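You operate a simulated robot arm through the tools that you are given. There is no shell and no other tool.

You run a simulated two-armed robot. Do the job below in one go: nothing can be reset, and whatever is moved stays where it is left.

## Task
Put a little air in the tube, unclip the chuck and dunk the tube till bubbles rise.
Fine: 0.4 to 0.9 bar; chuck on its peg, tube lifted out again.

The check looks at the end state, three seconds after you hand in, the way a careful person would. Anything else that was tipped, shoved, dropped, spilled or broken makes it a failure.

## Robot
Two 7-joint arms with fingered hands on one trunk that stands fixed in place. Base frame: the origin is at the foot of the trunk, x ahead of it, y to its left, z up; the work surface is at about z = 0.85. Lengths are in m, angles in degrees, forces in N, time in s.
The left shoulder is at [0.07, 0.162, 1.221], the right one opposite. With the tool pointing down near the work surface each hand reaches from about 0.32 to 0.82 m from the base axis, measured 20 degrees to its own side. Payload 4 kg a hand.
The TCP of each hand is the grasp point between the finger pads, 0.026 m short of the fingertips. In the tool frame z runs along the fingers and y along their closing line. The gripper opens to 0.132 m; its body begins 0.073 m behind the TCP. The gripper is a hand of 4 fingers: y runs from the thumb to the fingers, the wrist lies at [0, 0, -0.224] in the tool frame.
Orientation is that of the tool frame in the base frame, as a unit quaternion [x, y, z, w]. With the fingers straight down and closing along the base's y, the tool's x points along the base's -x, its y along +y and its z along -z.

## Interface
- The arms move only by the tool servo_tool. It takes "left_motion", "right_motion" or both (then of equal length, played together; a hand with none holds still); each is a list of rows, each a list of 6 numbers: the shift along the tool's x, y, z in m, then the turn, a rotation vector about the tool's x, y, z in degrees. In form: [[dx, dy, dz, rx, ry, rz], ...]. A call has 1 to 20 rows; each row shifts and turns the commanded pose from where the row before left it, along the tool's axes as they then stand. A row lasts 0.2 s, in which the tool goes at most 0.05 m and 8.6 degrees; a call with a longer step from one row to the next is refused whole. Where a pose cannot be reached the arm comes as near as it can. A force on the tool above 40 N (or 10 N above the force at the start of the call, whichever is more), or a blocked arm, ends the call early, and 0.2 s more pass. In this call time passes only in rows, and 0.2 s behind the last. It gives the time, the measured TCP pose, the force on the tool (base axes), the opening and the grip force at its end, in the units of the frame above (readings bear some noise), with the torque about the TCP (base axes, N m) and any sound that the robot's microphone picked up.
- Cameras (640 x 400 px; columns grow to the right, rows downward): "scene" is now at [0.1207, -0.0546, 1.4559]; the picture's right is [-0.63, -0.78, 0.00], its down [-0.39, 0.31, -0.87] and it looks along [0.68, -0.54, -0.50] (base axes); focal length 353 px, centre (320, 200). "left" rides on the left gripper at [-0.073, 0.006, -0.094] in its tool frame; the picture's right is [-0.08, -1.00, 0.00], its down [0.78, -0.06, -0.62] and it looks along [0.62, -0.05, 0.79] (tool axes); focal length 230 px, centre (320, 200). "right" rides on the right gripper at [0.073, 0.006, -0.094] in its tool frame; the picture's right is [-0.08, 1.00, 0.00], its down [-0.78, -0.06, -0.62] and it looks along [-0.62, -0.05, 0.79] (tool axes); focal length 230 px, centre (320, 200). There is no depth. A picture from a camera that has moved, and an enlarged one, comes with that camera's place and axes in the base frame and with its lens.
- get_image(camera): a new picture of that camera. The clock stands still meanwhile.
- slide_trunk(by): slides the trunk up (or, below 0, down) by that many m; the arms and the scene camera ride with it, the base frame stays. It gives what a move gives, with no picture.
- set_fingers(finger1, finger2, finger3, thumb_bend, hand): sets how far each is bent, from 0 (flat) to 100 (curled in); at 30 the hand is open as for a grip, at 70 the pads meet at the TCP. One left out holds its place. A second passes; each finger stops where it meets its share of the squeeze, and holds until it gets a number again. It is the only way to open and close the hand. It gives what a move gives, with no picture; readings hold the bend of each and the force on the fingers (four entries, about 0 where the hand has none), thumb and palm.
- turn_head(pan, tilt): turns the head with the scene camera to pan (to the left, within 86 degrees either way) and tilt (down, from -29 to 69), counted from straight ahead of the robot. It gives what a move gives.
- zoom(camera, box): a new picture of the part [left, top, right, bottom] of that camera's present view, enlarged. The clock stands still meanwhile.
- job_done(): hands the job in; it is judged then, once.

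Places have to be worked out from the pictures, the camera data and where the tool is seen. Open the grippers and draw the arms clear of the work before you hand the job in, unless the task says otherwise.

The tools are called after "Emit:" as a command line: name --argument value ..., lists and objects as JSON in quotes. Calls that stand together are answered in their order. servo_tool: Moves the arms, as the interface text tells. Its arguments: {"type":"object","properties":{"left_motion":{"type":"array","items":{"type":"array","items":{"type":"number"}}},"right_motion":{"type":"array","items":{"type":"array","items":{"type":"number"}}}},"required":[]} The other tools are called the same way: slide_trunk (by) moves the trunk up or down; set_fingers (finger1, finger2, finger3, thumb_bend, hand) moves the fingers one by one; turn_head (pan, tilt) turns the head that bears the scene camera; get_image (camera) takes a picture; zoom (camera, box) takes an enlarged picture of a part of a camera's view; job_done () hands the job in.

At the start:

```text
t: 0.0
left_eef_pos: [0.4778, -0.078, 1.229]
left_ee_rot: [0.0, 1.0, 0.0, 0.0]
left_contact_force: [1.0, 1.0, -1.4]
left_torque: [0.03, 0.04, -0.01]
left_opening: 0.132
left_gripper_force: 0.0
left_shape: jaw
left_bend: [30.0, 30.0, 30.0, 30.0]
left_finger forces: [0.0, 0.0, 0.1, 0.0, 0.0, 0.1]
right_eef_pos: [0.439, -0.5161, 1.2099]
right_ee_rot: [0.0, 1.0, 0.0, 0.0]
right_contact_force: [-0.1, 0.5, -0.2]
right_torque: [-0.01, 0.04, -0.04]
right_opening: 0.1319
right_gripper_force: 0.1
right_shape: jaw
right_bend: [30.0, 30.0, 30.0, 30.0]
right_finger forces: [0.0, 0.0, 0.0, 0.1, 0.0, 0.0]
trunk travel left (down, up): [-0.7, 0.24]
head pan, tilt (commanded): [-38.7, 29.9]
```

scene: 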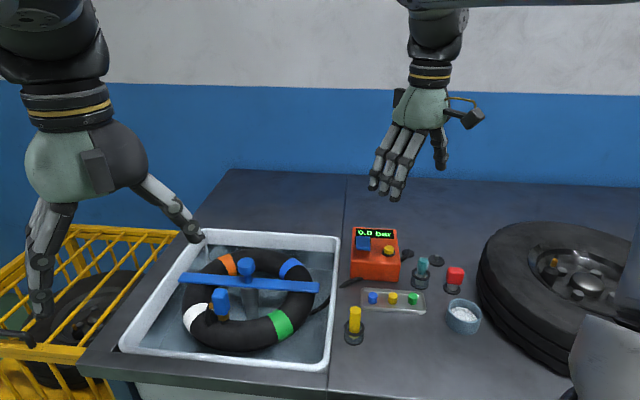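
right: 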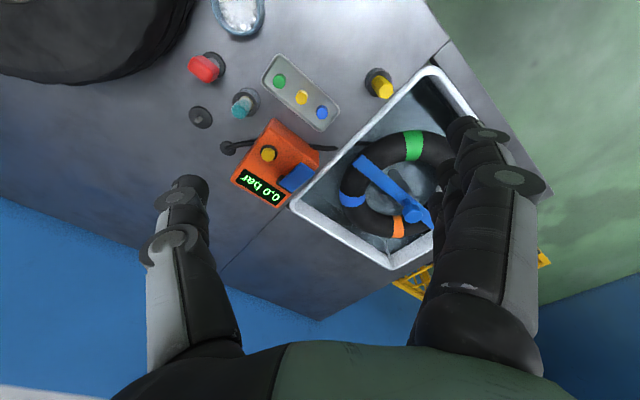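
left: 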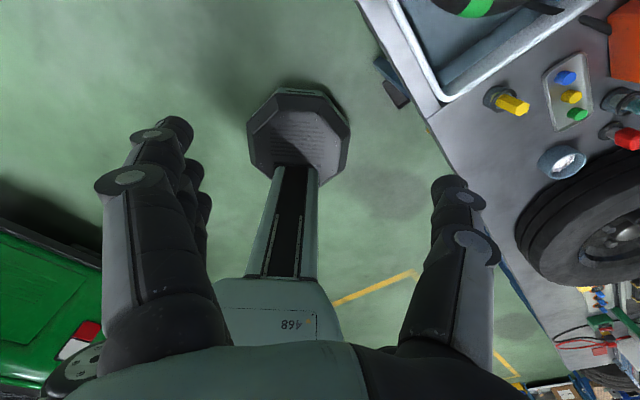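

I'll first look closely at the work area from the scene camera to identify the parts before moving anything.

Emit:
zoom --camera "scene" --box '[120, 220, 340, 370]'

Emit:
zoom --camera "scene" --box '[320, 210, 500, 350]'

Emit:
zoom --camera "right" --box '[180, 0, 480, 280]'

```text
2.67 times, centred on (230, 295) of scene
camera zoom: at [0.1207, -0.0546, 1.4559], right [-0.63, -0.78, 0.0], down [-0.39, 0.31, -0.87], along [0.68, -0.54, -0.5], focal length 941 px, centre (560, -53)
```

zoom: 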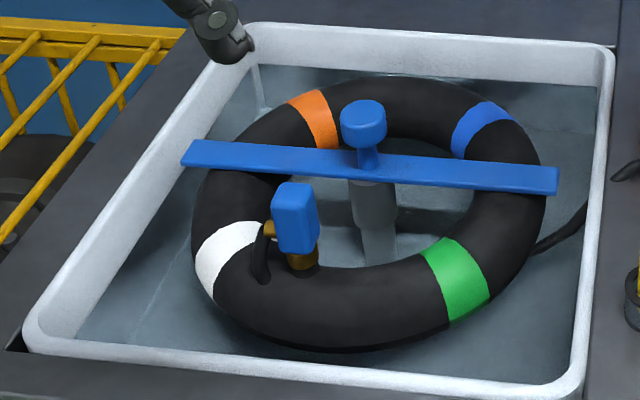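

```text
2.86 times, centred on (410, 280) of scene
camera zoom: at [0.1207, -0.0546, 1.4559], right [-0.63, -0.78, 0.0], down [-0.39, 0.31, -0.87], along [0.68, -0.54, -0.5], focal length 1008 px, centre (63, -29)
```

zoom: 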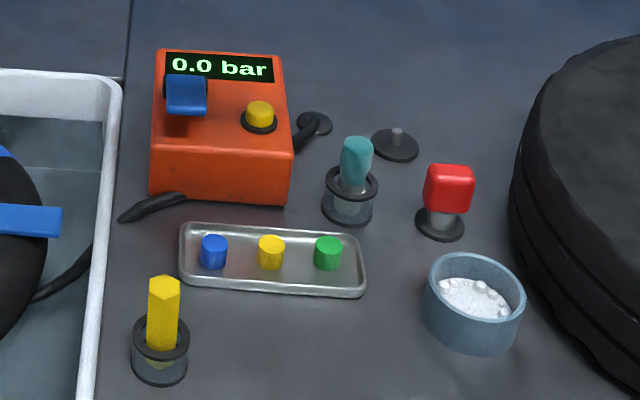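

```text
1.43 times, centred on (330, 140) of right
camera zoom: at [0.3667, -0.5081, 1.3028], right [0.08, 1.0, 0.0], down [0.78, -0.06, 0.62], along [0.62, -0.05, -0.79], focal length 329 px, centre (306, 286)
```

zoom: 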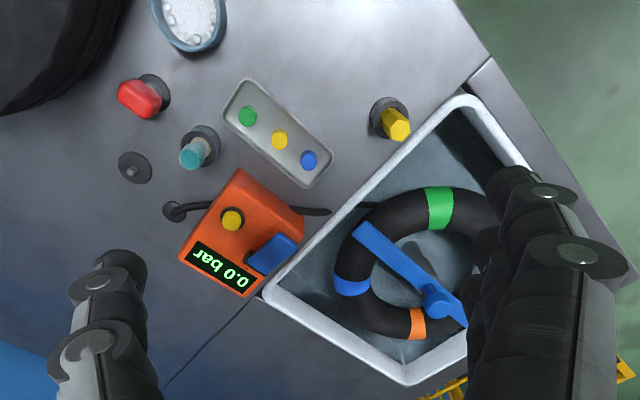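

The tub with tube is left, the pump with a 0.0 bar display, a blue paddle and a yellow button in the middle. I'll zoom harder on the pump, the valve with chuck, and the press bar.

Emit:
zoom --camera "scene" --box '[335, 215, 415, 295]'

Emit:
zoom --camera "scene" --box '[180, 245, 280, 345]'

Emit:
zoom --camera "scene" --box '[395, 235, 495, 335]'

Emit:
zoom --camera "scene" --box '[260, 240, 360, 340]'

```text
5.00 times, centred on (375, 255) of scene
camera zoom: at [0.1207, -0.0546, 1.4559], right [-0.63, -0.78, 0.0], down [-0.39, 0.31, -0.87], along [0.68, -0.54, -0.5], focal length 1764 px, centre (45, -75)
```

zoom: 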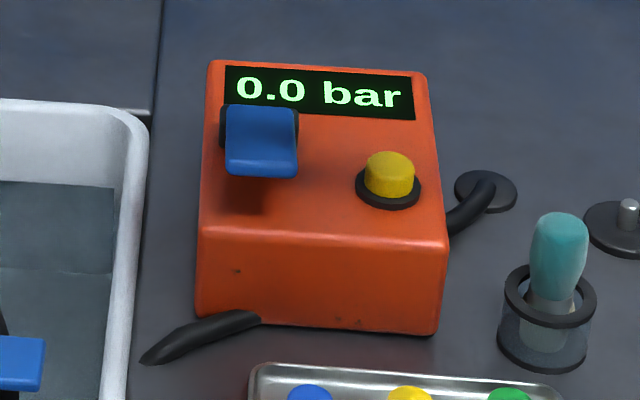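

```text
4.00 times, centred on (230, 295) of scene
camera zoom: at [0.1207, -0.0546, 1.4559], right [-0.63, -0.78, 0.0], down [-0.39, 0.31, -0.87], along [0.68, -0.54, -0.5], focal length 1412 px, centre (680, -180)
```

zoom: 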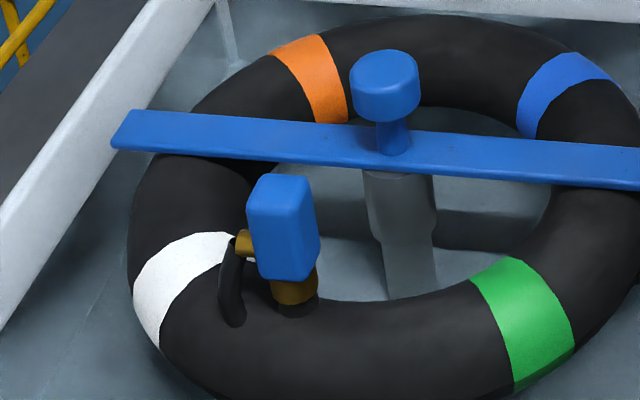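

```text
4.00 times, centred on (445, 285) of scene
camera zoom: at [0.1207, -0.0546, 1.4559], right [-0.63, -0.78, 0.0], down [-0.39, 0.31, -0.87], along [0.68, -0.54, -0.5], focal length 1412 px, centre (-180, -140)
```

zoom: 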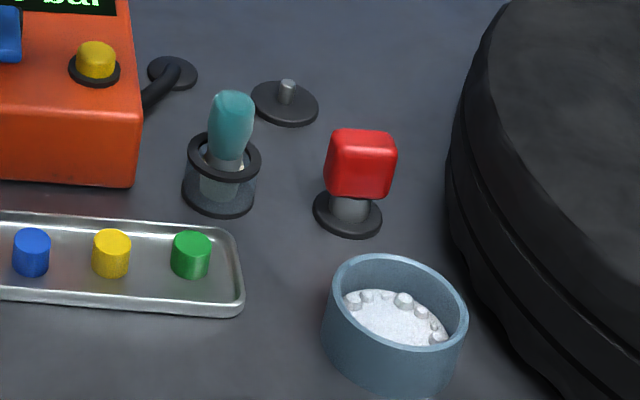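

```text
4.00 times, centred on (310, 290) of scene
camera zoom: at [0.1207, -0.0546, 1.4559], right [-0.63, -0.78, 0.0], down [-0.39, 0.31, -0.87], along [0.68, -0.54, -0.5], focal length 1412 px, centre (360, -160)
```

zoom: 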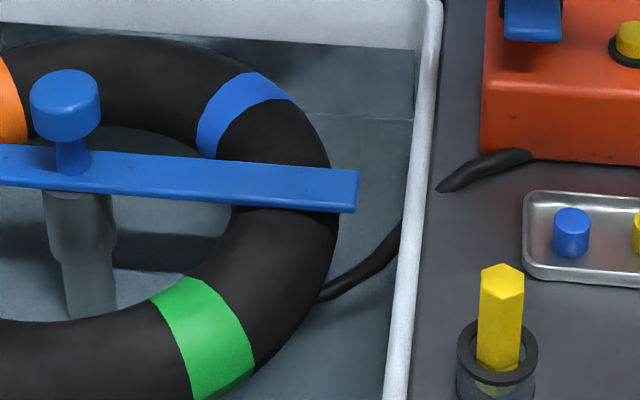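

The pump paddle is around (0.59, -0.57, 0.94), the yellow button around (0.556, -0.62, 0.915), the press knob around (0.73, -0.32, 0.9), and the empty peg around (0.50, -0.75). I'll move the left arm clear and bring the right hand's camera high over the tub to locate the chuck with a second view.

Emit:
servo_tool --left_motion '[[0, 0.045, 0, 0, 0, 0], [0, 0.045, 0, 0, 0, 0], [0, 0.045, 0, 0, 0, 0], [0, 0.045, 0, 0, 0, 0], [0, 0.045, 0, 0, 0, 0], [0, 0.045, 0, 0, 0, 0], [0, 0.045, 0, 0, 0, 0]]' --right_motion '[[0.0057, 0.042, -0.006, 0, 0, 0], [0.0057, 0.042, -0.006, 0, 0, 0], [0.0057, 0.042, -0.006, 0, 0, 0], [0.0057, 0.042, -0.006, 0, 0, 0], [0.0057, 0.042, -0.006, 0, 0, 0], [0.0057, 0.042, -0.006, 0, 0, 0], [0.0057, 0.042, -0.006, 0, 0, 0]]'

```text
t: 1.6
left_eef_pos: [0.4779, 0.2399, 1.2254]
left_ee_rot: [0.0, 1.0, -0.002, 0.0]
left_contact_force: [0.3, 1.0, 0.3]
left_torque: [-0.04, 0.0, -0.01]
left_opening: 0.1319
left_gripper_force: 0.0
left_shape: jaw
left_bend: [30.0, 30.0, 30.0, 30.0]
left_finger forces: [0.1, 0.0, 0.0, 0.1, 0.0, 0.1]
right_eef_pos: [0.4023, -0.2154, 1.2523]
right_ee_rot: [0.001, 1.0, -0.002, 0.0]
right_contact_force: [0.0, 0.1, 0.1]
right_torque: [-0.04, -0.03, 0.03]
right_opening: 0.1318
right_gripper_force: 0.0
right_shape: jaw
right_bend: [30.0, 30.0, 30.0, 30.0]
right_finger forces: [0.0, 0.1, 0.1, 0.0, 0.0, 0.1]
trunk travel left (down, up): [-0.7, 0.24]
head pan, tilt (commanded): [-38.7, 29.9]
```

Both arms have moved freely; now I take the new right-hand view and the scene view.

Emit:
get_image --camera "right"

Emit:
get_image --camera "scene"

```text
taken
camera right: at [0.3292, -0.2084, 1.3462], right [0.08, 1.0, 0.0], down [0.79, -0.06, 0.62], along [0.61, -0.05, -0.79], focal length 230 px, centre (320, 200)
```

right: 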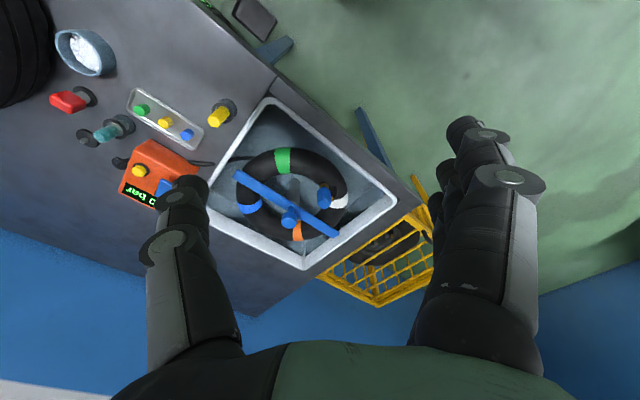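

```text
taken
camera scene: at [0.122, -0.0497, 1.4559], right [-0.63, -0.78, 0.0], down [-0.39, 0.31, -0.87], along [0.68, -0.54, -0.5], focal length 353 px, centre (320, 200)
```

scene: 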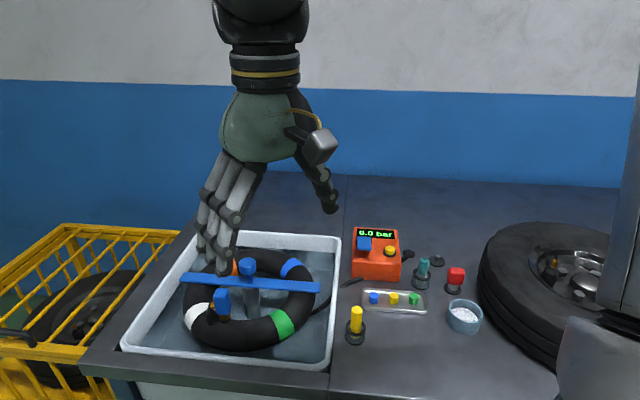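

The chuck, knob and tub are now all visible from above; I zoom in to triangulate.

Emit:
zoom --camera "right" --box '[200, 90, 400, 280]'

Emit:
zoom --camera "right" --box '[20, 20, 250, 210]'

Emit:
zoom --camera "scene" --box '[170, 240, 290, 340]'

```text
2.11 times, centred on (300, 185) of right
camera zoom: at [0.3292, -0.2084, 1.3462], right [0.08, 1.0, 0.0], down [0.79, -0.06, 0.62], along [0.61, -0.05, -0.79], focal length 484 px, centre (362, 232)
```

zoom: 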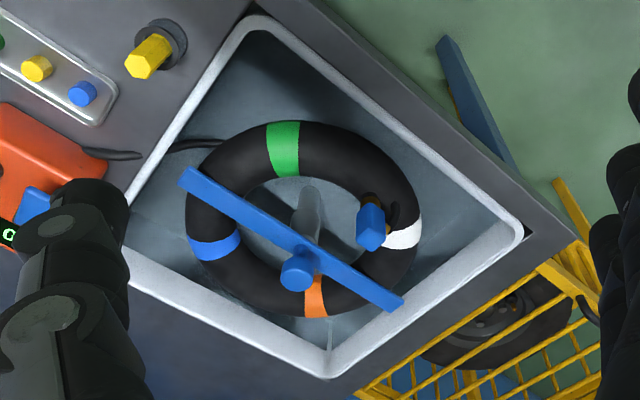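

```text
2.11 times, centred on (135, 115) of right
camera zoom: at [0.3292, -0.2084, 1.3462], right [0.08, 1.0, 0.0], down [0.79, -0.06, 0.62], along [0.61, -0.05, -0.79], focal length 484 px, centre (710, 379)
```

zoom: 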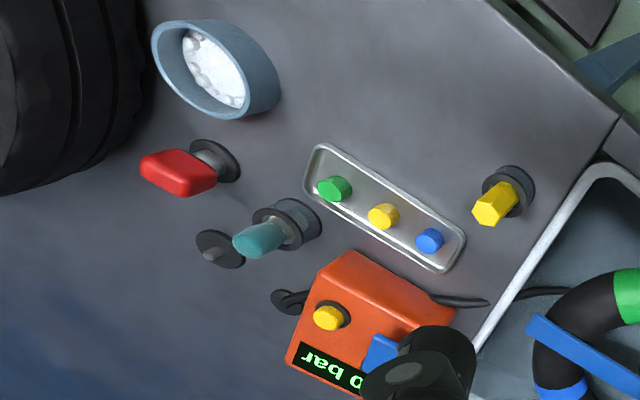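

```text
4.00 times, centred on (230, 290) of scene
camera zoom: at [0.122, -0.0497, 1.4559], right [-0.63, -0.78, 0.0], down [-0.39, 0.31, -0.87], along [0.68, -0.54, -0.5], focal length 1412 px, centre (680, -160)
```

zoom: 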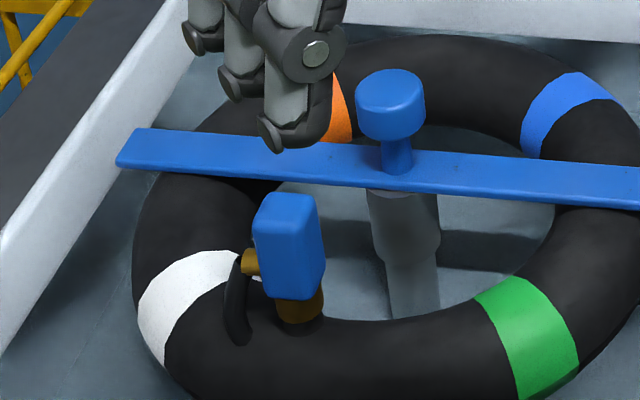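

The chuck's blue block is centred near (0.667, -0.225, 0.90), with its top about 0.923 and the valve below. The knob top is near (0.729, -0.319, 0.92). I'll shape the right hand as a pointer (middle finger and thumb pinched, the others curled) and check how it looks before pressing the paddle.

Emit:
set_fingers --hand "right" --finger1 100 --finger2 68 --finger3 100 --thumb_bend 68

Emit:
get_image --camera "right"

Emit:
get_image --camera "scene"

```text
t: 2.6
left_eef_pos: [0.4779, 0.2364, 1.2278]
left_ee_rot: [0.0, 1.0, 0.0, -0.001]
left_contact_force: [0.4, -0.6, 0.3]
left_torque: [0.01, 0.0, 0.01]
left_opening: 0.1319
left_gripper_force: 0.1
left_shape: jaw
left_bend: [30.0, 30.0, 30.0, 30.0]
left_finger forces: [0.0, 0.0, 0.1, 0.1, 0.0, 0.1]
right_eef_pos: [0.4014, -0.2219, 1.253]
right_ee_rot: [0.0, 1.0, 0.0, 0.0]
right_contact_force: [0.5, 0.2, 0.8]
right_torque: [0.0, 0.0, 0.04]
right_opening: 0.0393
right_gripper_force: 0.1
right_shape: fingers
right_bend: [100.0, 68.0, 100.0, 68.0]
right_finger forces: [0.1, 0.0, 0.0, 0.0, 0.0, 0.0]
trunk travel left (down, up): [-0.7, 0.24]
head pan, tilt (commanded): [-38.7, 29.9]
```

```text
taken
camera right: at [0.3282, -0.2134, 1.3457], right [0.08, 1.0, 0.0], down [0.78, -0.06, 0.62], along [0.62, -0.05, -0.79], focal length 230 px, centre (320, 200)
```

right: 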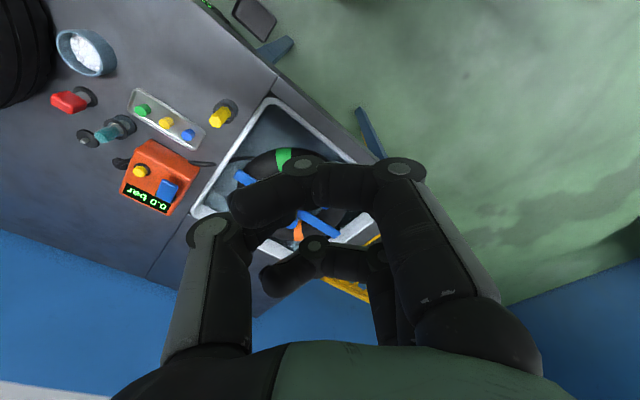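

```text
taken
camera scene: at [0.1206, -0.0546, 1.4559], right [-0.63, -0.78, 0.0], down [-0.39, 0.31, -0.87], along [0.68, -0.54, -0.5], focal length 353 px, centre (320, 200)
```

scene: 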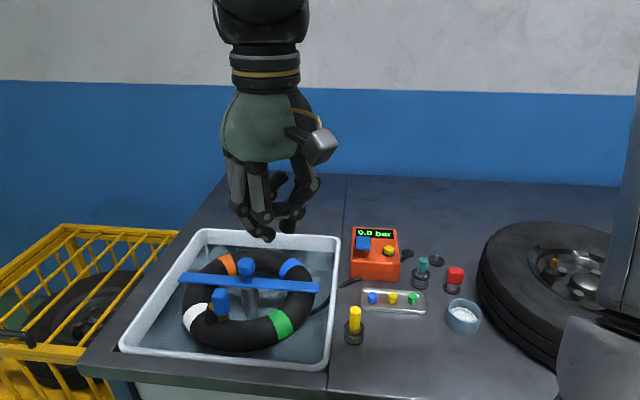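

Checking the pointer shape from the scene camera up close.

Emit:
zoom --camera "scene" --box '[200, 130, 360, 250]'

```text
3.33 times, centred on (280, 190) of scene
camera zoom: at [0.1206, -0.0546, 1.4559], right [-0.63, -0.78, 0.0], down [-0.39, 0.31, -0.87], along [0.68, -0.54, -0.5], focal length 1176 px, centre (453, 233)
```

zoom: 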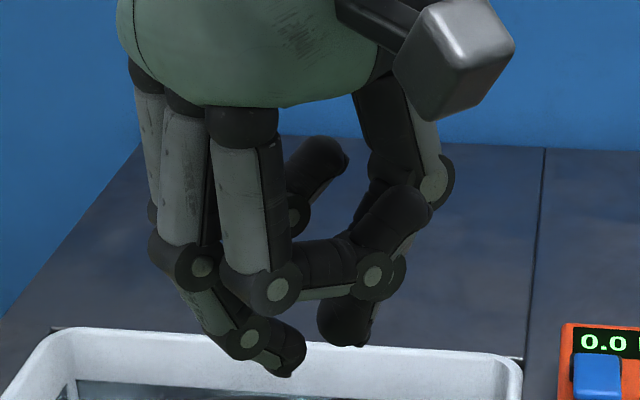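

The middle finger and thumb reach lowest, as wanted. I'll zoom on the pump from the right camera to refine the paddle's position.

Emit:
zoom --camera "right" --box '[90, 110, 220, 230]'

Emit:
zoom --camera "scene" --box '[340, 220, 410, 285]'

```text
3.33 times, centred on (155, 170) of right
camera zoom: at [0.3282, -0.2134, 1.3457], right [0.08, 1.0, 0.0], down [0.78, -0.06, 0.62], along [0.62, -0.05, -0.79], focal length 767 px, centre (870, 300)
```

zoom: 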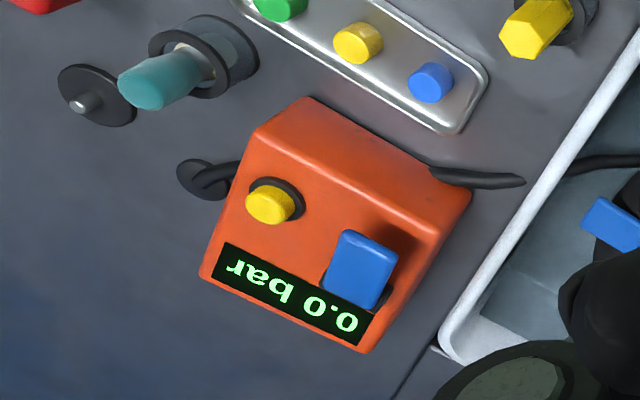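

```text
6.15 times, centred on (375, 252) of scene
camera zoom: at [0.1206, -0.0546, 1.4559], right [-0.63, -0.78, 0.0], down [-0.39, 0.31, -0.87], along [0.68, -0.54, -0.5], focal length 2172 px, centre (-18, -123)
```

zoom: 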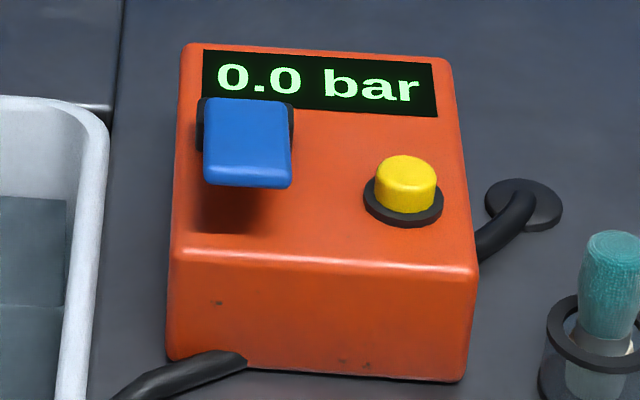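

The paddle's front edge is at about (0.578, -0.553, 0.94), with the hinge at its rear. I'll close the pinch fully and travel high to above the paddle.

Emit:
set_fingers --hand "right" --finger2 74 --thumb_bend 74

Emit:
servo_tool --right_motion '[[-0.0208, -0.0378, 0.0056, 0, 0, 0], [-0.0208, -0.0378, 0.0056, 0, 0, 0], [-0.0208, -0.0378, 0.0056, 0, 0, 0], [-0.0208, -0.0378, 0.0056, 0, 0, 0], [-0.0208, -0.0378, 0.0056, 0, 0, 0], [-0.0208, -0.0378, 0.0056, 0, 0, 0], [-0.0208, -0.0378, 0.0056, 0, 0, 0], [-0.0208, -0.0378, 0.0056, 0, 0, 0], [-0.0208, -0.0378, 0.0056, 0, 0, 0], [0, 0, 0.05, 0, 0, 0], [0, 0, 0.05, 0, 0, 0], [0, 0, 0.05, 0, 0, 0]]'

Emit:
get_image --camera "scene"

Emit:
get_image --camera "right"

```text
t: 3.6
left_eef_pos: [0.4786, 0.237, 1.2286]
left_ee_rot: [0.0, 1.0, 0.0, 0.0]
left_contact_force: [-0.6, -0.1, -0.5]
left_torque: [0.01, 0.02, 0.0]
left_opening: 0.1321
left_gripper_force: 0.0
left_shape: jaw
left_bend: [30.0, 30.0, 30.0, 30.0]
left_finger forces: [0.0, 0.1, 0.0, 0.0, 0.0, 0.1]
right_eef_pos: [0.4012, -0.2221, 1.2528]
right_ee_rot: [0.001, 1.0, 0.001, 0.0]
right_contact_force: [0.4, 0.1, 0.0]
right_torque: [-0.01, 0.0, 0.03]
right_opening: 0.038
right_gripper_force: 0.0
right_shape: fingers
right_bend: [100.0, 72.0, 100.0, 72.0]
right_finger forces: [0.0, 0.0, 0.0, 0.0, 0.0, 0.0]
trunk travel left (down, up): [-0.7, 0.24]
head pan, tilt (commanded): [-38.7, 29.9]
```

```text
t: 6.2
left_eef_pos: [0.4797, 0.2358, 1.2286]
left_ee_rot: [0.0, 1.0, 0.0, -0.001]
left_contact_force: [-0.4, -0.4, -0.5]
left_torque: [0.02, 0.03, -0.01]
left_opening: 0.1321
left_gripper_force: 0.2
left_shape: jaw
left_bend: [30.0, 30.0, 30.0, 30.0]
left_finger forces: [0.0, 0.0, 0.0, 0.0, 0.0, 0.1]
right_eef_pos: [0.5532, -0.5567, 1.0144]
right_ee_rot: [0.0, 1.0, 0.001, 0.0]
right_contact_force: [-0.1, -0.1, 0.1]
right_torque: [0.03, 0.01, -0.01]
right_opening: 0.0384
right_gripper_force: 0.1
right_shape: fingers
right_bend: [100.0, 72.0, 100.0, 72.0]
right_finger forces: [0.0, 0.0, 0.0, 0.1, 0.1, 0.0]
right hand out of reach, approached as far as the arm can: row 6, 7, 8, 9
trunk travel left (down, up): [-0.7, 0.24]
head pan, tilt (commanded): [-38.7, 29.9]
```

```text
taken
camera scene: at [0.1223, -0.0556, 1.4557], right [-0.63, -0.78, 0.0], down [-0.39, 0.31, -0.87], along [0.68, -0.54, -0.5], focal length 353 px, centre (320, 200)
```

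scene: 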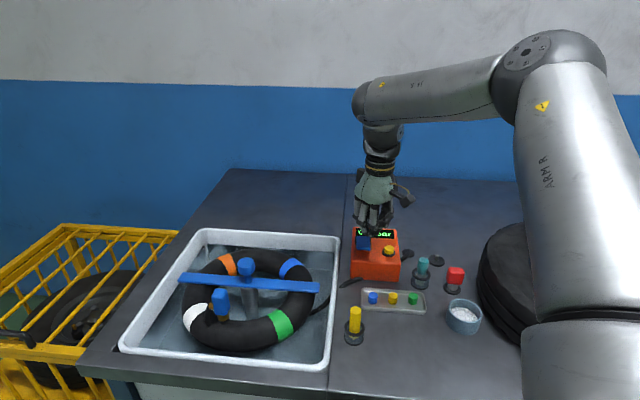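

```text
taken
camera right: at [0.4808, -0.5489, 1.1086], right [0.08, 1.0, 0.0], down [0.78, -0.06, 0.62], along [0.61, -0.05, -0.79], focal length 230 px, centre (320, 200)
```

right: 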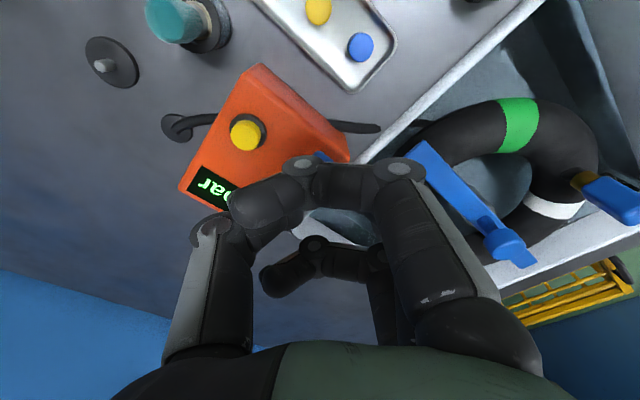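

The arm was clipped by reach at high z, so the TCP is now at (0.553, -0.557, 1.014), short in x. I'll nudge to (0.588, -0.562) and look again.

Emit:
servo_tool --right_motion '[[-0.0175, -0.0025, 0, 0, 0, 0], [-0.0175, -0.0025, 0, 0, 0, 0]]'

Emit:
zoom --camera "scene" --box '[330, 180, 430, 290]'

```text
t: 6.8
left_eef_pos: [0.4787, 0.2358, 1.2272]
left_ee_rot: [0.0, 1.0, 0.0, -0.002]
left_contact_force: [0.0, 0.6, -0.5]
left_torque: [-0.01, 0.0, 0.04]
left_opening: 0.132
left_gripper_force: 0.0
left_shape: jaw
left_bend: [30.0, 30.0, 30.0, 30.0]
left_finger forces: [0.0, 0.1, 0.1, 0.0, 0.1, 0.0]
right_eef_pos: [0.5895, -0.5605, 1.0147]
right_ee_rot: [0.001, 1.0, 0.0, 0.001]
right_contact_force: [0.7, 0.1, -0.2]
right_torque: [0.0, -0.03, 0.0]
right_opening: 0.0384
right_gripper_force: 0.0
right_shape: fingers
right_bend: [100.0, 72.0, 100.0, 72.0]
right_finger forces: [0.0, 0.0, 0.1, 0.0, 0.0, 0.0]
trunk travel left (down, up): [-0.7, 0.24]
head pan, tilt (commanded): [-38.7, 29.9]
```

```text
3.64 times, centred on (380, 235) of scene
camera zoom: at [0.1225, -0.0545, 1.4557], right [-0.63, -0.78, 0.0], down [-0.39, 0.31, -0.87], along [0.68, -0.54, -0.5], focal length 1283 px, centre (102, 73)
```

zoom: 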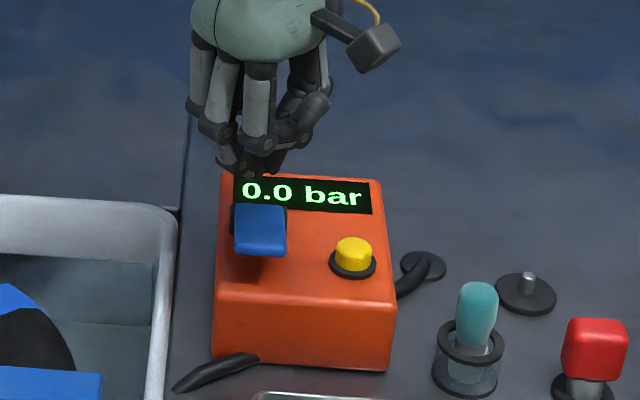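

The tip is over the paddle as planned. I descend in small steps until it touches.

Emit:
servo_tool --right_motion '[[0, 0, 0.012, 0, 0, 0], [0, 0, 0.012, 0, 0, 0], [0, 0, 0.012, 0, 0, 0], [0, 0, 0.006, 0, 0, 0]]'

Emit:
zoom --camera "scene" --box '[330, 180, 430, 290]'

```text
t: 7.8
left_eef_pos: [0.478, 0.2375, 1.2294]
left_ee_rot: [0.0, 1.0, 0.0, -0.001]
left_contact_force: [-0.3, 0.0, 0.5]
left_torque: [-0.01, -0.01, 0.0]
left_opening: 0.1321
left_gripper_force: 0.0
left_shape: jaw
left_bend: [30.0, 30.0, 30.0, 30.0]
left_finger forces: [0.0, 0.1, 0.0, 0.1, 0.1, 0.1]
right_eef_pos: [0.5899, -0.5607, 0.9735]
right_ee_rot: [0.001, 1.0, 0.0, 0.0]
right_contact_force: [0.4, -0.3, 0.2]
right_torque: [-0.03, 0.03, -0.03]
right_opening: 0.0384
right_gripper_force: 0.0
right_shape: fingers
right_bend: [100.0, 72.0, 100.0, 72.0]
right_finger forces: [0.1, 0.0, 0.0, 0.0, 0.0, 0.0]
trunk travel left (down, up): [-0.7, 0.24]
head pan, tilt (commanded): [-38.7, 29.9]
```

```text
3.64 times, centred on (380, 235) of scene
camera zoom: at [0.1211, -0.0546, 1.4558], right [-0.63, -0.78, 0.0], down [-0.39, 0.31, -0.87], along [0.68, -0.54, -0.5], focal length 1283 px, centre (102, 73)
```

zoom: 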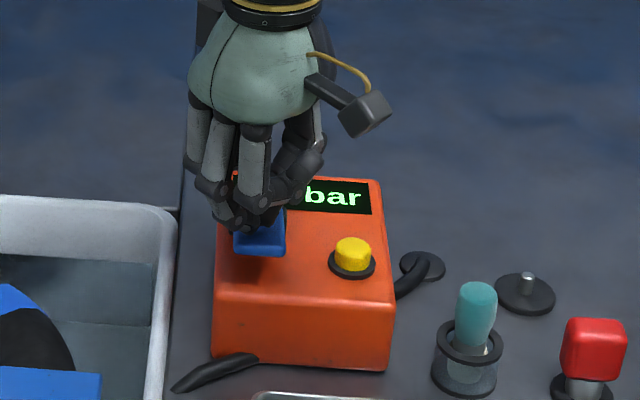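

No contact yet at TCP z 0.9735, and the hand hides the digits, so I'll press briefly and then lift to read. I'll go down in 4 mm steps.

Emit:
servo_tool --right_motion '[[0, 0, 0.005, 0, 0, 0], [0, 0, 0.005, 0, 0, 0]]'

Emit:
zoom --camera "right" --box '[160, 60, 380, 240]'

```text
t: 8.4
left_eef_pos: [0.4774, 0.2365, 1.228]
left_ee_rot: [0.0, 1.0, 0.001, 0.0]
left_contact_force: [0.1, -0.6, -0.9]
left_torque: [-0.01, 0.0, 0.03]
left_opening: 0.1318
left_gripper_force: 0.1
left_shape: jaw
left_bend: [30.0, 30.0, 30.0, 30.0]
left_finger forces: [0.0, 0.1, 0.0, 0.0, 0.0, 0.0]
right_eef_pos: [0.5884, -0.5616, 0.9644]
right_ee_rot: [0.001, 1.0, 0.0, -0.001]
right_contact_force: [-0.4, 0.7, 1.4]
right_torque: [-0.01, 0.0, 0.01]
right_opening: 0.038
right_gripper_force: 0.1
right_shape: fingers
right_bend: [100.0, 73.0, 100.0, 73.0]
right_finger forces: [0.1, 0.0, 0.1, 0.1, 0.0, 0.0]
trunk travel left (down, up): [-0.7, 0.24]
head pan, tilt (commanded): [-38.7, 29.9]
```

```text
2.22 times, centred on (270, 150) of right
camera zoom: at [0.5159, -0.5521, 1.0578], right [0.08, 1.0, 0.0], down [0.78, -0.06, 0.62], along [0.62, -0.05, -0.79], focal length 511 px, centre (431, 311)
```

zoom: 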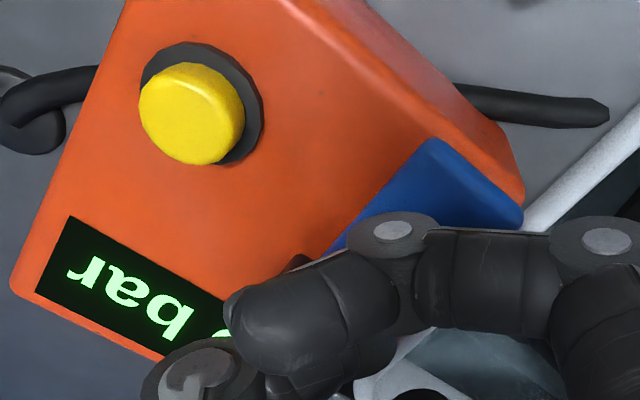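

Light contact (about 1.4 N) at TCP z 0.964. I press a little further, 5 mm.

Emit:
servo_tool --right_motion '[[0, 0, 0.004, 0, 0, 0], [0, 0, 0.003, 0, 0, 0]]'

Emit:
zoom --camera "right" --box '[160, 60, 380, 240]'

Emit:
zoom --camera "scene" --box '[330, 180, 430, 290]'

```text
t: 9.0
left_eef_pos: [0.4773, 0.2357, 1.2277]
left_ee_rot: [0.0, 1.0, 0.0, 0.0]
left_contact_force: [0.2, -1.0, -0.5]
left_torque: [-0.02, 0.0, -0.01]
left_opening: 0.1319
left_gripper_force: 0.2
left_shape: jaw
left_bend: [30.0, 30.0, 30.0, 30.0]
left_finger forces: [0.0, 0.0, 0.0, 0.0, 0.0, 0.1]
right_eef_pos: [0.5888, -0.5601, 0.9568]
right_ee_rot: [-0.001, 1.0, 0.001, 0.0]
right_contact_force: [-1.0, 0.8, 1.2]
right_torque: [0.01, 0.0, -0.02]
right_opening: 0.038
right_gripper_force: 0.1
right_shape: fingers
right_bend: [100.0, 73.0, 100.0, 73.0]
right_finger forces: [0.0, 0.1, 0.1, 0.1, 0.1, 0.0]
trunk travel left (down, up): [-0.7, 0.24]
head pan, tilt (commanded): [-38.7, 29.9]
```

```text
2.22 times, centred on (270, 150) of right
camera zoom: at [0.5155, -0.552, 1.0506], right [0.08, 1.0, 0.0], down [0.78, -0.06, 0.62], along [0.62, -0.05, -0.79], focal length 511 px, centre (431, 311)
```

zoom: 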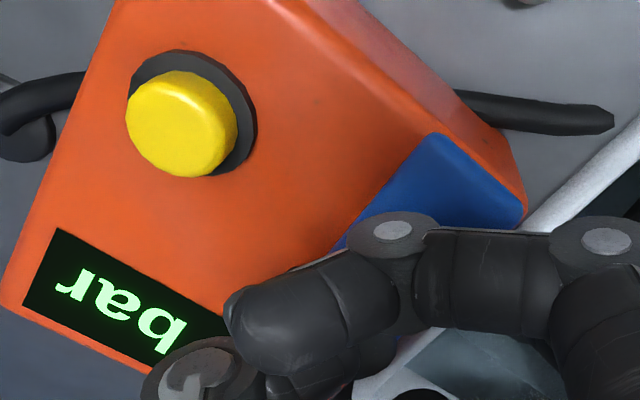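

```text
3.64 times, centred on (380, 235) of scene
camera zoom: at [0.1204, -0.0542, 1.4559], right [-0.63, -0.78, 0.0], down [-0.39, 0.31, -0.87], along [0.68, -0.54, -0.5], focal length 1283 px, centre (102, 73)
```

zoom: 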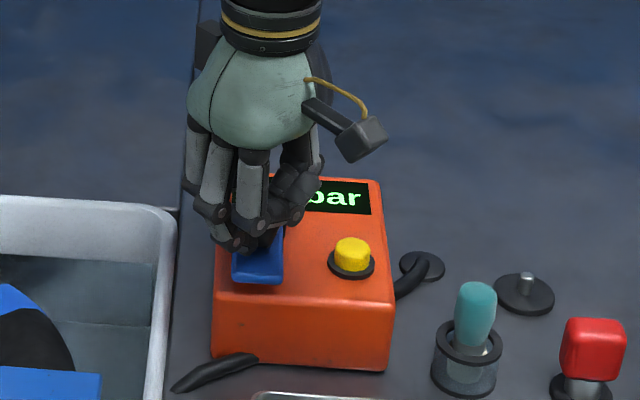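

The paddle clearly pivots down under the tip. I'll lift to read the display.

Emit:
servo_tool --right_motion '[[0, 0, -0.03, 0, 0, 0], [0, 0, -0.028, 0, 0, 0]]'

Emit:
zoom --camera "scene" --box '[330, 180, 430, 290]'

```text
t: 9.6
left_eef_pos: [0.4768, 0.2366, 1.2279]
left_ee_rot: [0.0, 1.0, -0.001, 0.0]
left_contact_force: [-0.5, 0.3, 0.5]
left_torque: [0.0, -0.01, -0.01]
left_opening: 0.1319
left_gripper_force: 0.0
left_shape: jaw
left_bend: [30.0, 30.0, 30.0, 30.0]
left_finger forces: [0.0, 0.0, 0.0, 0.0, 0.0, 0.0]
right_eef_pos: [0.5888, -0.5592, 1.0161]
right_ee_rot: [0.0, 1.0, 0.0, 0.0]
right_contact_force: [-0.8, 0.2, 0.0]
right_torque: [-0.01, 0.02, 0.01]
right_opening: 0.0382
right_gripper_force: 0.1
right_shape: fingers
right_bend: [100.0, 73.0, 100.0, 73.0]
right_finger forces: [0.1, 0.0, 0.0, 0.0, 0.0, 0.1]
trunk travel left (down, up): [-0.7, 0.24]
head pan, tilt (commanded): [-38.7, 29.9]
```

```text
3.64 times, centred on (380, 235) of scene
camera zoom: at [0.12, -0.0534, 1.4559], right [-0.63, -0.78, 0.0], down [-0.39, 0.31, -0.87], along [0.68, -0.54, -0.5], focal length 1283 px, centre (102, 73)
```

zoom: 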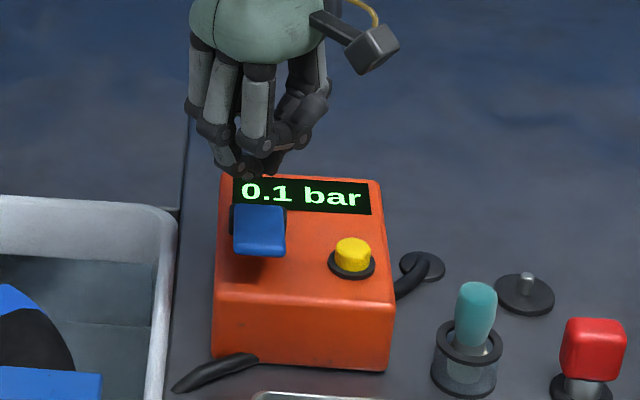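

The blue paddle inflates: 0.1 bar now, and it springs back. I'll press again with about a 1 s hold and read.

Emit:
servo_tool --right_motion '[[0, 0, 0.045, 0, 0, 0], [0, 0, 0.014, 0, 0, 0], [0, 0, 0, 0, 0, 0], [0, 0, 0, 0, 0, 0], [0, 0, 0, 0, 0, 0], [0, 0, 0, 0, 0, 0], [0, 0, -0.03, 0, 0, 0], [0, 0, -0.029, 0, 0, 0]]'

Emit:
zoom --camera "scene" --box '[330, 180, 430, 290]'

```text
t: 11.4
left_eef_pos: [0.4764, 0.2366, 1.2282]
left_ee_rot: [0.0, 1.0, 0.0, 0.0]
left_contact_force: [0.2, 0.6, 0.4]
left_torque: [-0.02, -0.03, 0.02]
left_opening: 0.1321
left_gripper_force: 0.0
left_shape: jaw
left_bend: [30.0, 30.0, 30.0, 30.0]
left_finger forces: [0.1, 0.0, 0.0, 0.0, 0.0, 0.1]
right_eef_pos: [0.5888, -0.5597, 1.016]
right_ee_rot: [-0.001, 1.0, 0.0, -0.001]
right_contact_force: [-0.4, -0.4, 0.0]
right_torque: [-0.01, 0.03, -0.02]
right_opening: 0.0383
right_gripper_force: 0.1
right_shape: fingers
right_bend: [100.0, 73.0, 100.0, 73.0]
right_finger forces: [0.1, 0.1, 0.1, 0.0, 0.0, 0.0]
trunk travel left (down, up): [-0.7, 0.24]
head pan, tilt (commanded): [-38.7, 29.9]
```

```text
3.64 times, centred on (380, 235) of scene
camera zoom: at [0.1199, -0.0534, 1.4559], right [-0.63, -0.78, 0.0], down [-0.39, 0.31, -0.87], along [0.68, -0.54, -0.5], focal length 1283 px, centre (102, 73)
```

zoom: 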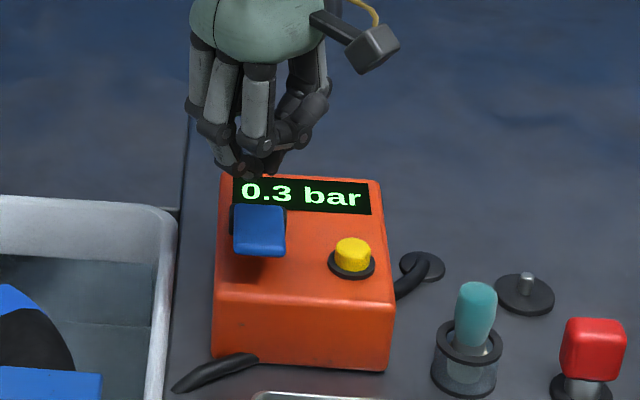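

About 0.2 bar per second: 0.3 bar now. Another press of about 2 s should land near 0.65–0.7.

Emit:
servo_tool --right_motion '[[0, 0, 0.045, 0, 0, 0], [0, 0, 0.014, 0, 0, 0], [0, 0, 0, 0, 0, 0], [0, 0, 0, 0, 0, 0], [0, 0, 0, 0, 0, 0], [0, 0, 0, 0, 0, 0], [0, 0, 0, 0, 0, 0], [0, 0, 0, 0, 0, 0], [0, 0, 0, 0, 0, 0], [0, 0, 0, 0, 0, 0], [0, 0, -0.03, 0, 0, 0], [0, 0, -0.029, 0, 0, 0]]'

Emit:
zoom --camera "scene" --box '[330, 180, 430, 290]'

```text
t: 14.0
left_eef_pos: [0.4775, 0.2375, 1.2299]
left_ee_rot: [0.0, 1.0, 0.0, -0.001]
left_contact_force: [-1.6, 0.3, 0.5]
left_torque: [0.04, 0.0, 0.0]
left_opening: 0.1317
left_gripper_force: 0.2
left_shape: jaw
left_bend: [30.0, 30.0, 30.0, 30.0]
left_finger forces: [0.0, 0.0, 0.0, 0.1, 0.0, 0.1]
right_eef_pos: [0.5883, -0.5604, 1.0154]
right_ee_rot: [0.001, 1.0, -0.001, -0.001]
right_contact_force: [0.2, 0.8, 0.6]
right_torque: [-0.02, -0.01, 0.02]
right_opening: 0.038
right_gripper_force: 0.1
right_shape: fingers
right_bend: [100.0, 73.0, 100.0, 73.0]
right_finger forces: [0.0, 0.1, 0.1, 0.0, 0.1, 0.1]
trunk travel left (down, up): [-0.7, 0.24]
head pan, tilt (commanded): [-38.7, 29.9]
```

```text
3.64 times, centred on (380, 235) of scene
camera zoom: at [0.12, -0.0534, 1.4559], right [-0.63, -0.78, 0.0], down [-0.39, 0.31, -0.87], along [0.68, -0.54, -0.5], focal length 1283 px, centre (102, 73)
```

zoom: 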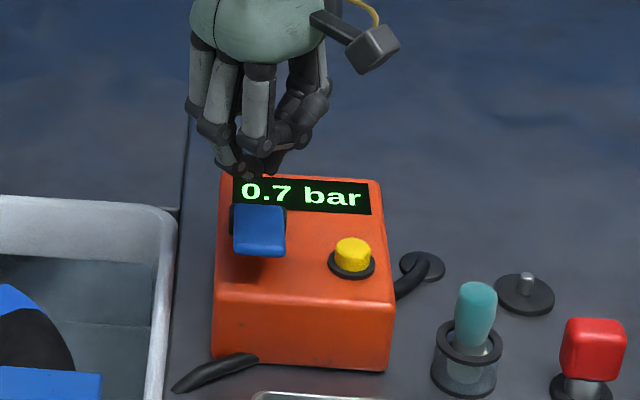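

The display reads 0.7 bar, nicely mid-range. Next I carry the hand high over to the chuck and yaw it 45° so the fingers close front-to-back across the block, clear of the hose on its far-left side.

Emit:
servo_tool --right_motion '[[0, 0, -0.03, 0, 0, 0], [-0.0099, 0.0419, 0, 0, 0, 0], [-0.0099, 0.0419, 0, 0, 0, 0], [-0.0099, 0.0419, 0, 0, 0, 0], [-0.0099, 0.0419, 0, 0, 0, 0], [-0.0099, 0.0419, 0, 0, 0, 0], [-0.0099, 0.0419, 0, 0, 0, 0], [-0.0099, 0.0419, 0, 0, 0, 0], [-0.0099, 0.0419, 0, 0, 0, 0], [0, 0, 0, 0, 0, -7.5], [0, 0, 0, 0, 0, -7.5], [0, 0, 0, 0, 0, -7.5], [0, 0, 0, 0, 0, -7.5], [0, 0, 0, 0, 0, -7.5], [0, 0, 0, 0, 0, -7.5]]'

Emit:
set_fingers --hand "right" --finger1 46 --finger2 46 --finger3 46 --thumb_bend 46

Emit:
get_image --camera "scene"

Emit:
get_image --camera "right"

```text
t: 17.2
left_eef_pos: [0.4779, 0.2361, 1.2284]
left_ee_rot: [0.0, 1.0, 0.001, 0.0]
left_contact_force: [-0.3, -0.1, -0.3]
left_torque: [-0.03, -0.02, -0.01]
left_opening: 0.1319
left_gripper_force: 0.1
left_shape: jaw
left_bend: [30.0, 30.0, 30.0, 30.0]
left_finger forces: [0.0, 0.0, 0.0, 0.0, 0.0, 0.0]
right_eef_pos: [0.6012, -0.257, 1.0267]
right_ee_rot: [-0.383, 0.924, 0.0, 0.002]
right_contact_force: [-0.3, 0.0, -0.7]
right_torque: [-0.03, -0.02, 0.0]
right_opening: 0.038
right_gripper_force: 0.0
right_shape: fingers
right_bend: [100.0, 73.0, 100.0, 73.0]
right_finger forces: [0.0, 0.0, 0.0, 0.1, 0.0, 0.0]
right hand out of reach, approached as far as the arm can: row 6, 7, 8, 9
trunk travel left (down, up): [-0.7, 0.24]
head pan, tilt (commanded): [-38.7, 29.9]
```

```text
t: 18.2
left_eef_pos: [0.4779, 0.2353, 1.2285]
left_ee_rot: [0.0, 1.0, 0.0, 0.0]
left_contact_force: [0.3, 0.6, 0.2]
left_torque: [0.02, 0.0, 0.03]
left_opening: 0.1318
left_gripper_force: 0.1
left_shape: jaw
left_bend: [30.0, 30.0, 30.0, 30.0]
left_finger forces: [0.0, 0.1, 0.1, 0.0, 0.0, 0.0]
right_eef_pos: [0.6008, -0.2568, 1.0282]
right_ee_rot: [-0.383, 0.924, 0.0, 0.001]
right_contact_force: [0.1, 0.4, -0.3]
right_torque: [0.0, 0.0, -0.02]
right_opening: 0.0832
right_gripper_force: 0.1
right_shape: fingers
right_bend: [46.0, 46.0, 46.0, 46.0]
right_finger forces: [0.1, 0.0, 0.0, 0.0, 0.0, 0.0]
trunk travel left (down, up): [-0.7, 0.24]
head pan, tilt (commanded): [-38.7, 29.9]
```

```text
taken
camera scene: at [0.1208, -0.0544, 1.4559], right [-0.63, -0.78, 0.0], down [-0.39, 0.31, -0.87], along [0.68, -0.54, -0.5], focal length 353 px, centre (320, 200)
```

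scene: 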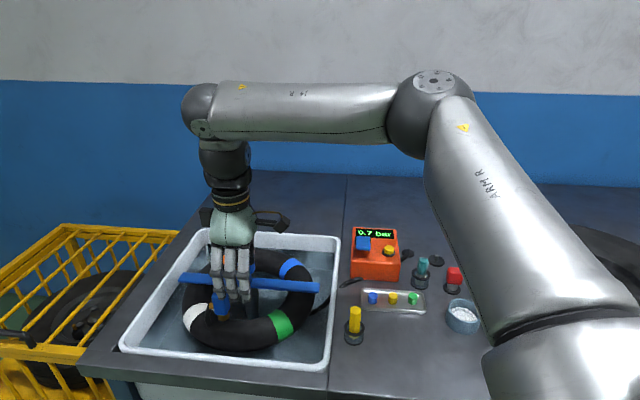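

```text
taken
camera right: at [0.5452, -0.3016, 1.1202], right [-0.65, 0.76, 0.0], down [0.6, 0.51, 0.62], along [0.47, 0.4, -0.78], focal length 230 px, centre (320, 200)
```

right: 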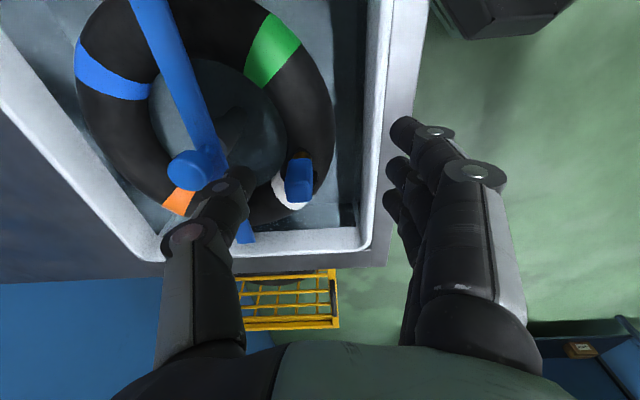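

The wrist reach limited the move at this height, so the TCP is at (0.601, -0.257, 1.028). I'll zoom on the chuck from both cameras to refine it before continuing lower.

Emit:
zoom --camera "right" --box '[240, 120, 360, 220]'

Emit:
zoom --camera "scene" --box '[180, 220, 300, 350]'

```text
4.00 times, centred on (300, 170) of right
camera zoom: at [0.5452, -0.3016, 1.1202], right [-0.65, 0.76, 0.0], down [0.6, 0.51, 0.62], along [0.47, 0.4, -0.78], focal length 920 px, centre (400, 320)
```

zoom: 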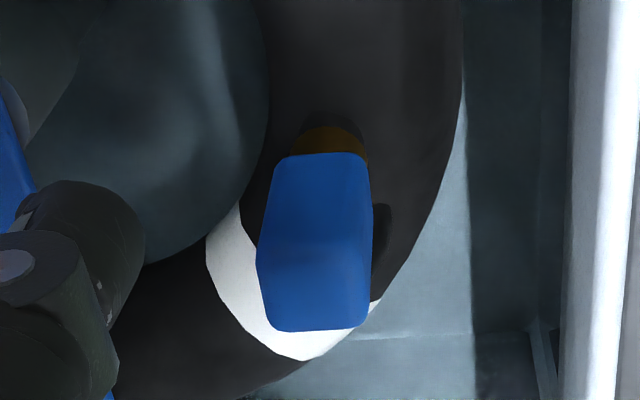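

```text
3.08 times, centred on (240, 285) of scene
camera zoom: at [0.1208, -0.0544, 1.4559], right [-0.63, -0.78, 0.0], down [-0.39, 0.31, -0.87], along [0.68, -0.54, -0.5], focal length 1086 px, centre (566, -62)
```

zoom: 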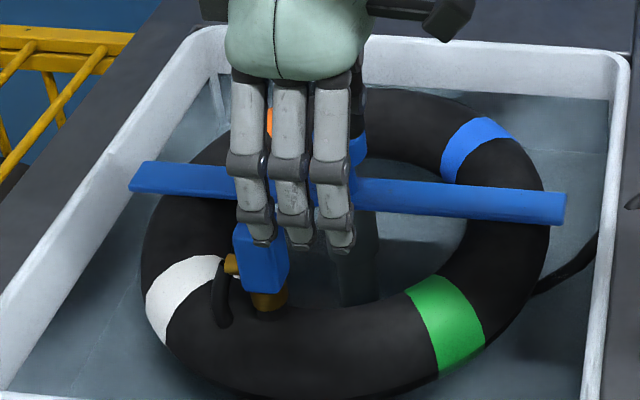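

The chuck estimate (0.667, -0.226, top 0.923) matches both views, with about 26 mm across the closing line. I move over it, staying with the tips above its top.

Emit:
servo_tool --right_motion '[[-0.023, -0.0083, 0.0145, 0, 0, 0], [-0.023, -0.0083, 0.0145, 0, 0, 0], [-0.0226, -0.0081, 0.0145, 0, 0, 0]]'

Emit:
get_image --camera "right"

Emit:
zoom --camera "scene" --box '[180, 220, 300, 350]'

```text
t: 19.0
left_eef_pos: [0.4779, 0.2367, 1.2288]
left_ee_rot: [0.0, 1.0, 0.0, 0.0]
left_contact_force: [-0.8, 0.8, -0.1]
left_torque: [0.0, 0.02, -0.01]
left_opening: 0.1316
left_gripper_force: 0.0
left_shape: jaw
left_bend: [30.0, 30.0, 30.0, 30.0]
left_finger forces: [0.0, 0.0, 0.0, 0.1, 0.0, 0.0]
right_eef_pos: [0.6048, -0.2617, 0.989]
right_ee_rot: [-0.382, 0.924, 0.0, 0.001]
right_contact_force: [-0.3, -0.3, 0.2]
right_torque: [-0.01, 0.02, 0.01]
right_opening: 0.0831
right_gripper_force: 0.1
right_shape: fingers
right_bend: [46.0, 46.0, 46.0, 46.0]
right_finger forces: [0.0, 0.0, 0.0, 0.0, 0.0, 0.0]
right hand out of reach, approached as far as the arm can: row 1, 2, 3
trunk travel left (down, up): [-0.7, 0.24]
head pan, tilt (commanded): [-38.7, 29.9]
```

```text
taken
camera right: at [0.5493, -0.3072, 1.083], right [-0.65, 0.76, 0.0], down [0.6, 0.51, 0.62], along [0.47, 0.4, -0.79], focal length 230 px, centre (320, 200)
```

right: 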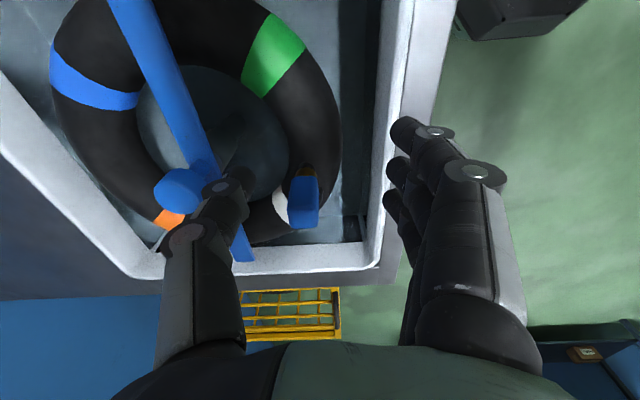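

```text
3.08 times, centred on (240, 285) of scene
camera zoom: at [0.1208, -0.0545, 1.4559], right [-0.63, -0.78, 0.0], down [-0.39, 0.31, -0.87], along [0.68, -0.54, -0.5], focal length 1086 px, centre (566, -62)
```

zoom: 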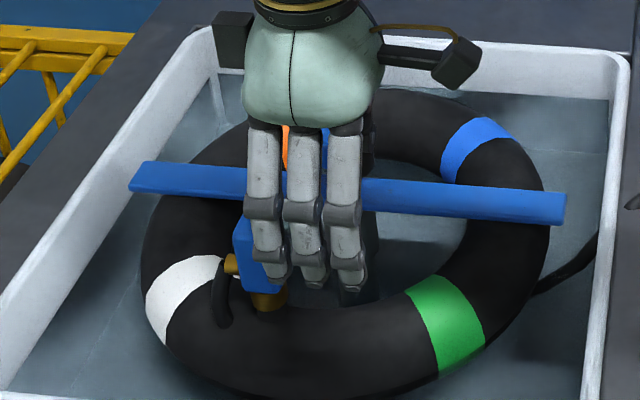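

Reach is the limiter again (TCP stuck at (0.605, -0.262, 0.989)). Wrist flexion seems better when the shoulder is higher over the work, so I'll raise the trunk 0.12 m.

Emit:
slide_trunk --by 0.12

Emit:
servo_tool --right_motion '[[0, 0, 0.045, 0, 0, 0], [0, 0, 0.045, 0, 0, 0], [0, 0, 0.03, 0, 0, 0]]'

```text
t: 20.5
left_eef_pos: [0.4772, 0.2371, 1.3483]
left_ee_rot: [0.0, 1.0, 0.0, 0.001]
left_contact_force: [0.1, -0.7, 0.5]
left_torque: [0.01, 0.01, -0.02]
left_opening: 0.132
left_gripper_force: 0.1
left_shape: jaw
left_bend: [30.0, 30.0, 30.0, 30.0]
left_finger forces: [0.0, 0.0, 0.1, 0.1, 0.1, 0.0]
right_eef_pos: [0.6048, -0.2619, 1.1093]
right_ee_rot: [-0.381, 0.924, 0.001, 0.002]
right_contact_force: [-0.3, -0.5, 0.5]
right_torque: [-0.02, -0.02, 0.01]
right_opening: 0.0831
right_gripper_force: 0.0
right_shape: fingers
right_bend: [46.0, 46.0, 46.0, 46.0]
right_finger forces: [0.0, 0.0, 0.1, 0.1, 0.1, 0.0]
trunk travel left (down, up): [-0.82, 0.12]
head pan, tilt (commanded): [-38.7, 29.9]
```

```text
t: 21.3
left_eef_pos: [0.4779, 0.2369, 1.3485]
left_ee_rot: [0.0, 1.0, 0.001, 0.0]
left_contact_force: [0.2, 0.7, -0.4]
left_torque: [-0.03, -0.01, 0.0]
left_opening: 0.1318
left_gripper_force: 0.0
left_shape: jaw
left_bend: [30.0, 30.0, 30.0, 30.0]
left_finger forces: [0.0, 0.0, 0.1, 0.1, 0.1, 0.0]
right_eef_pos: [0.5787, -0.2795, 1.0041]
right_ee_rot: [-0.383, 0.924, 0.001, 0.004]
right_contact_force: [0.3, 0.4, 0.6]
right_torque: [0.02, -0.02, -0.01]
right_opening: 0.0834
right_gripper_force: 0.2
right_shape: fingers
right_bend: [46.0, 46.0, 46.0, 46.0]
right_finger forces: [0.1, 0.1, 0.1, 0.0, 0.0, 0.1]
right hand out of reach, approached as far as the arm can: row 1, 2, 3
trunk travel left (down, up): [-0.82, 0.12]
head pan, tilt (commanded): [-38.7, 29.9]
```

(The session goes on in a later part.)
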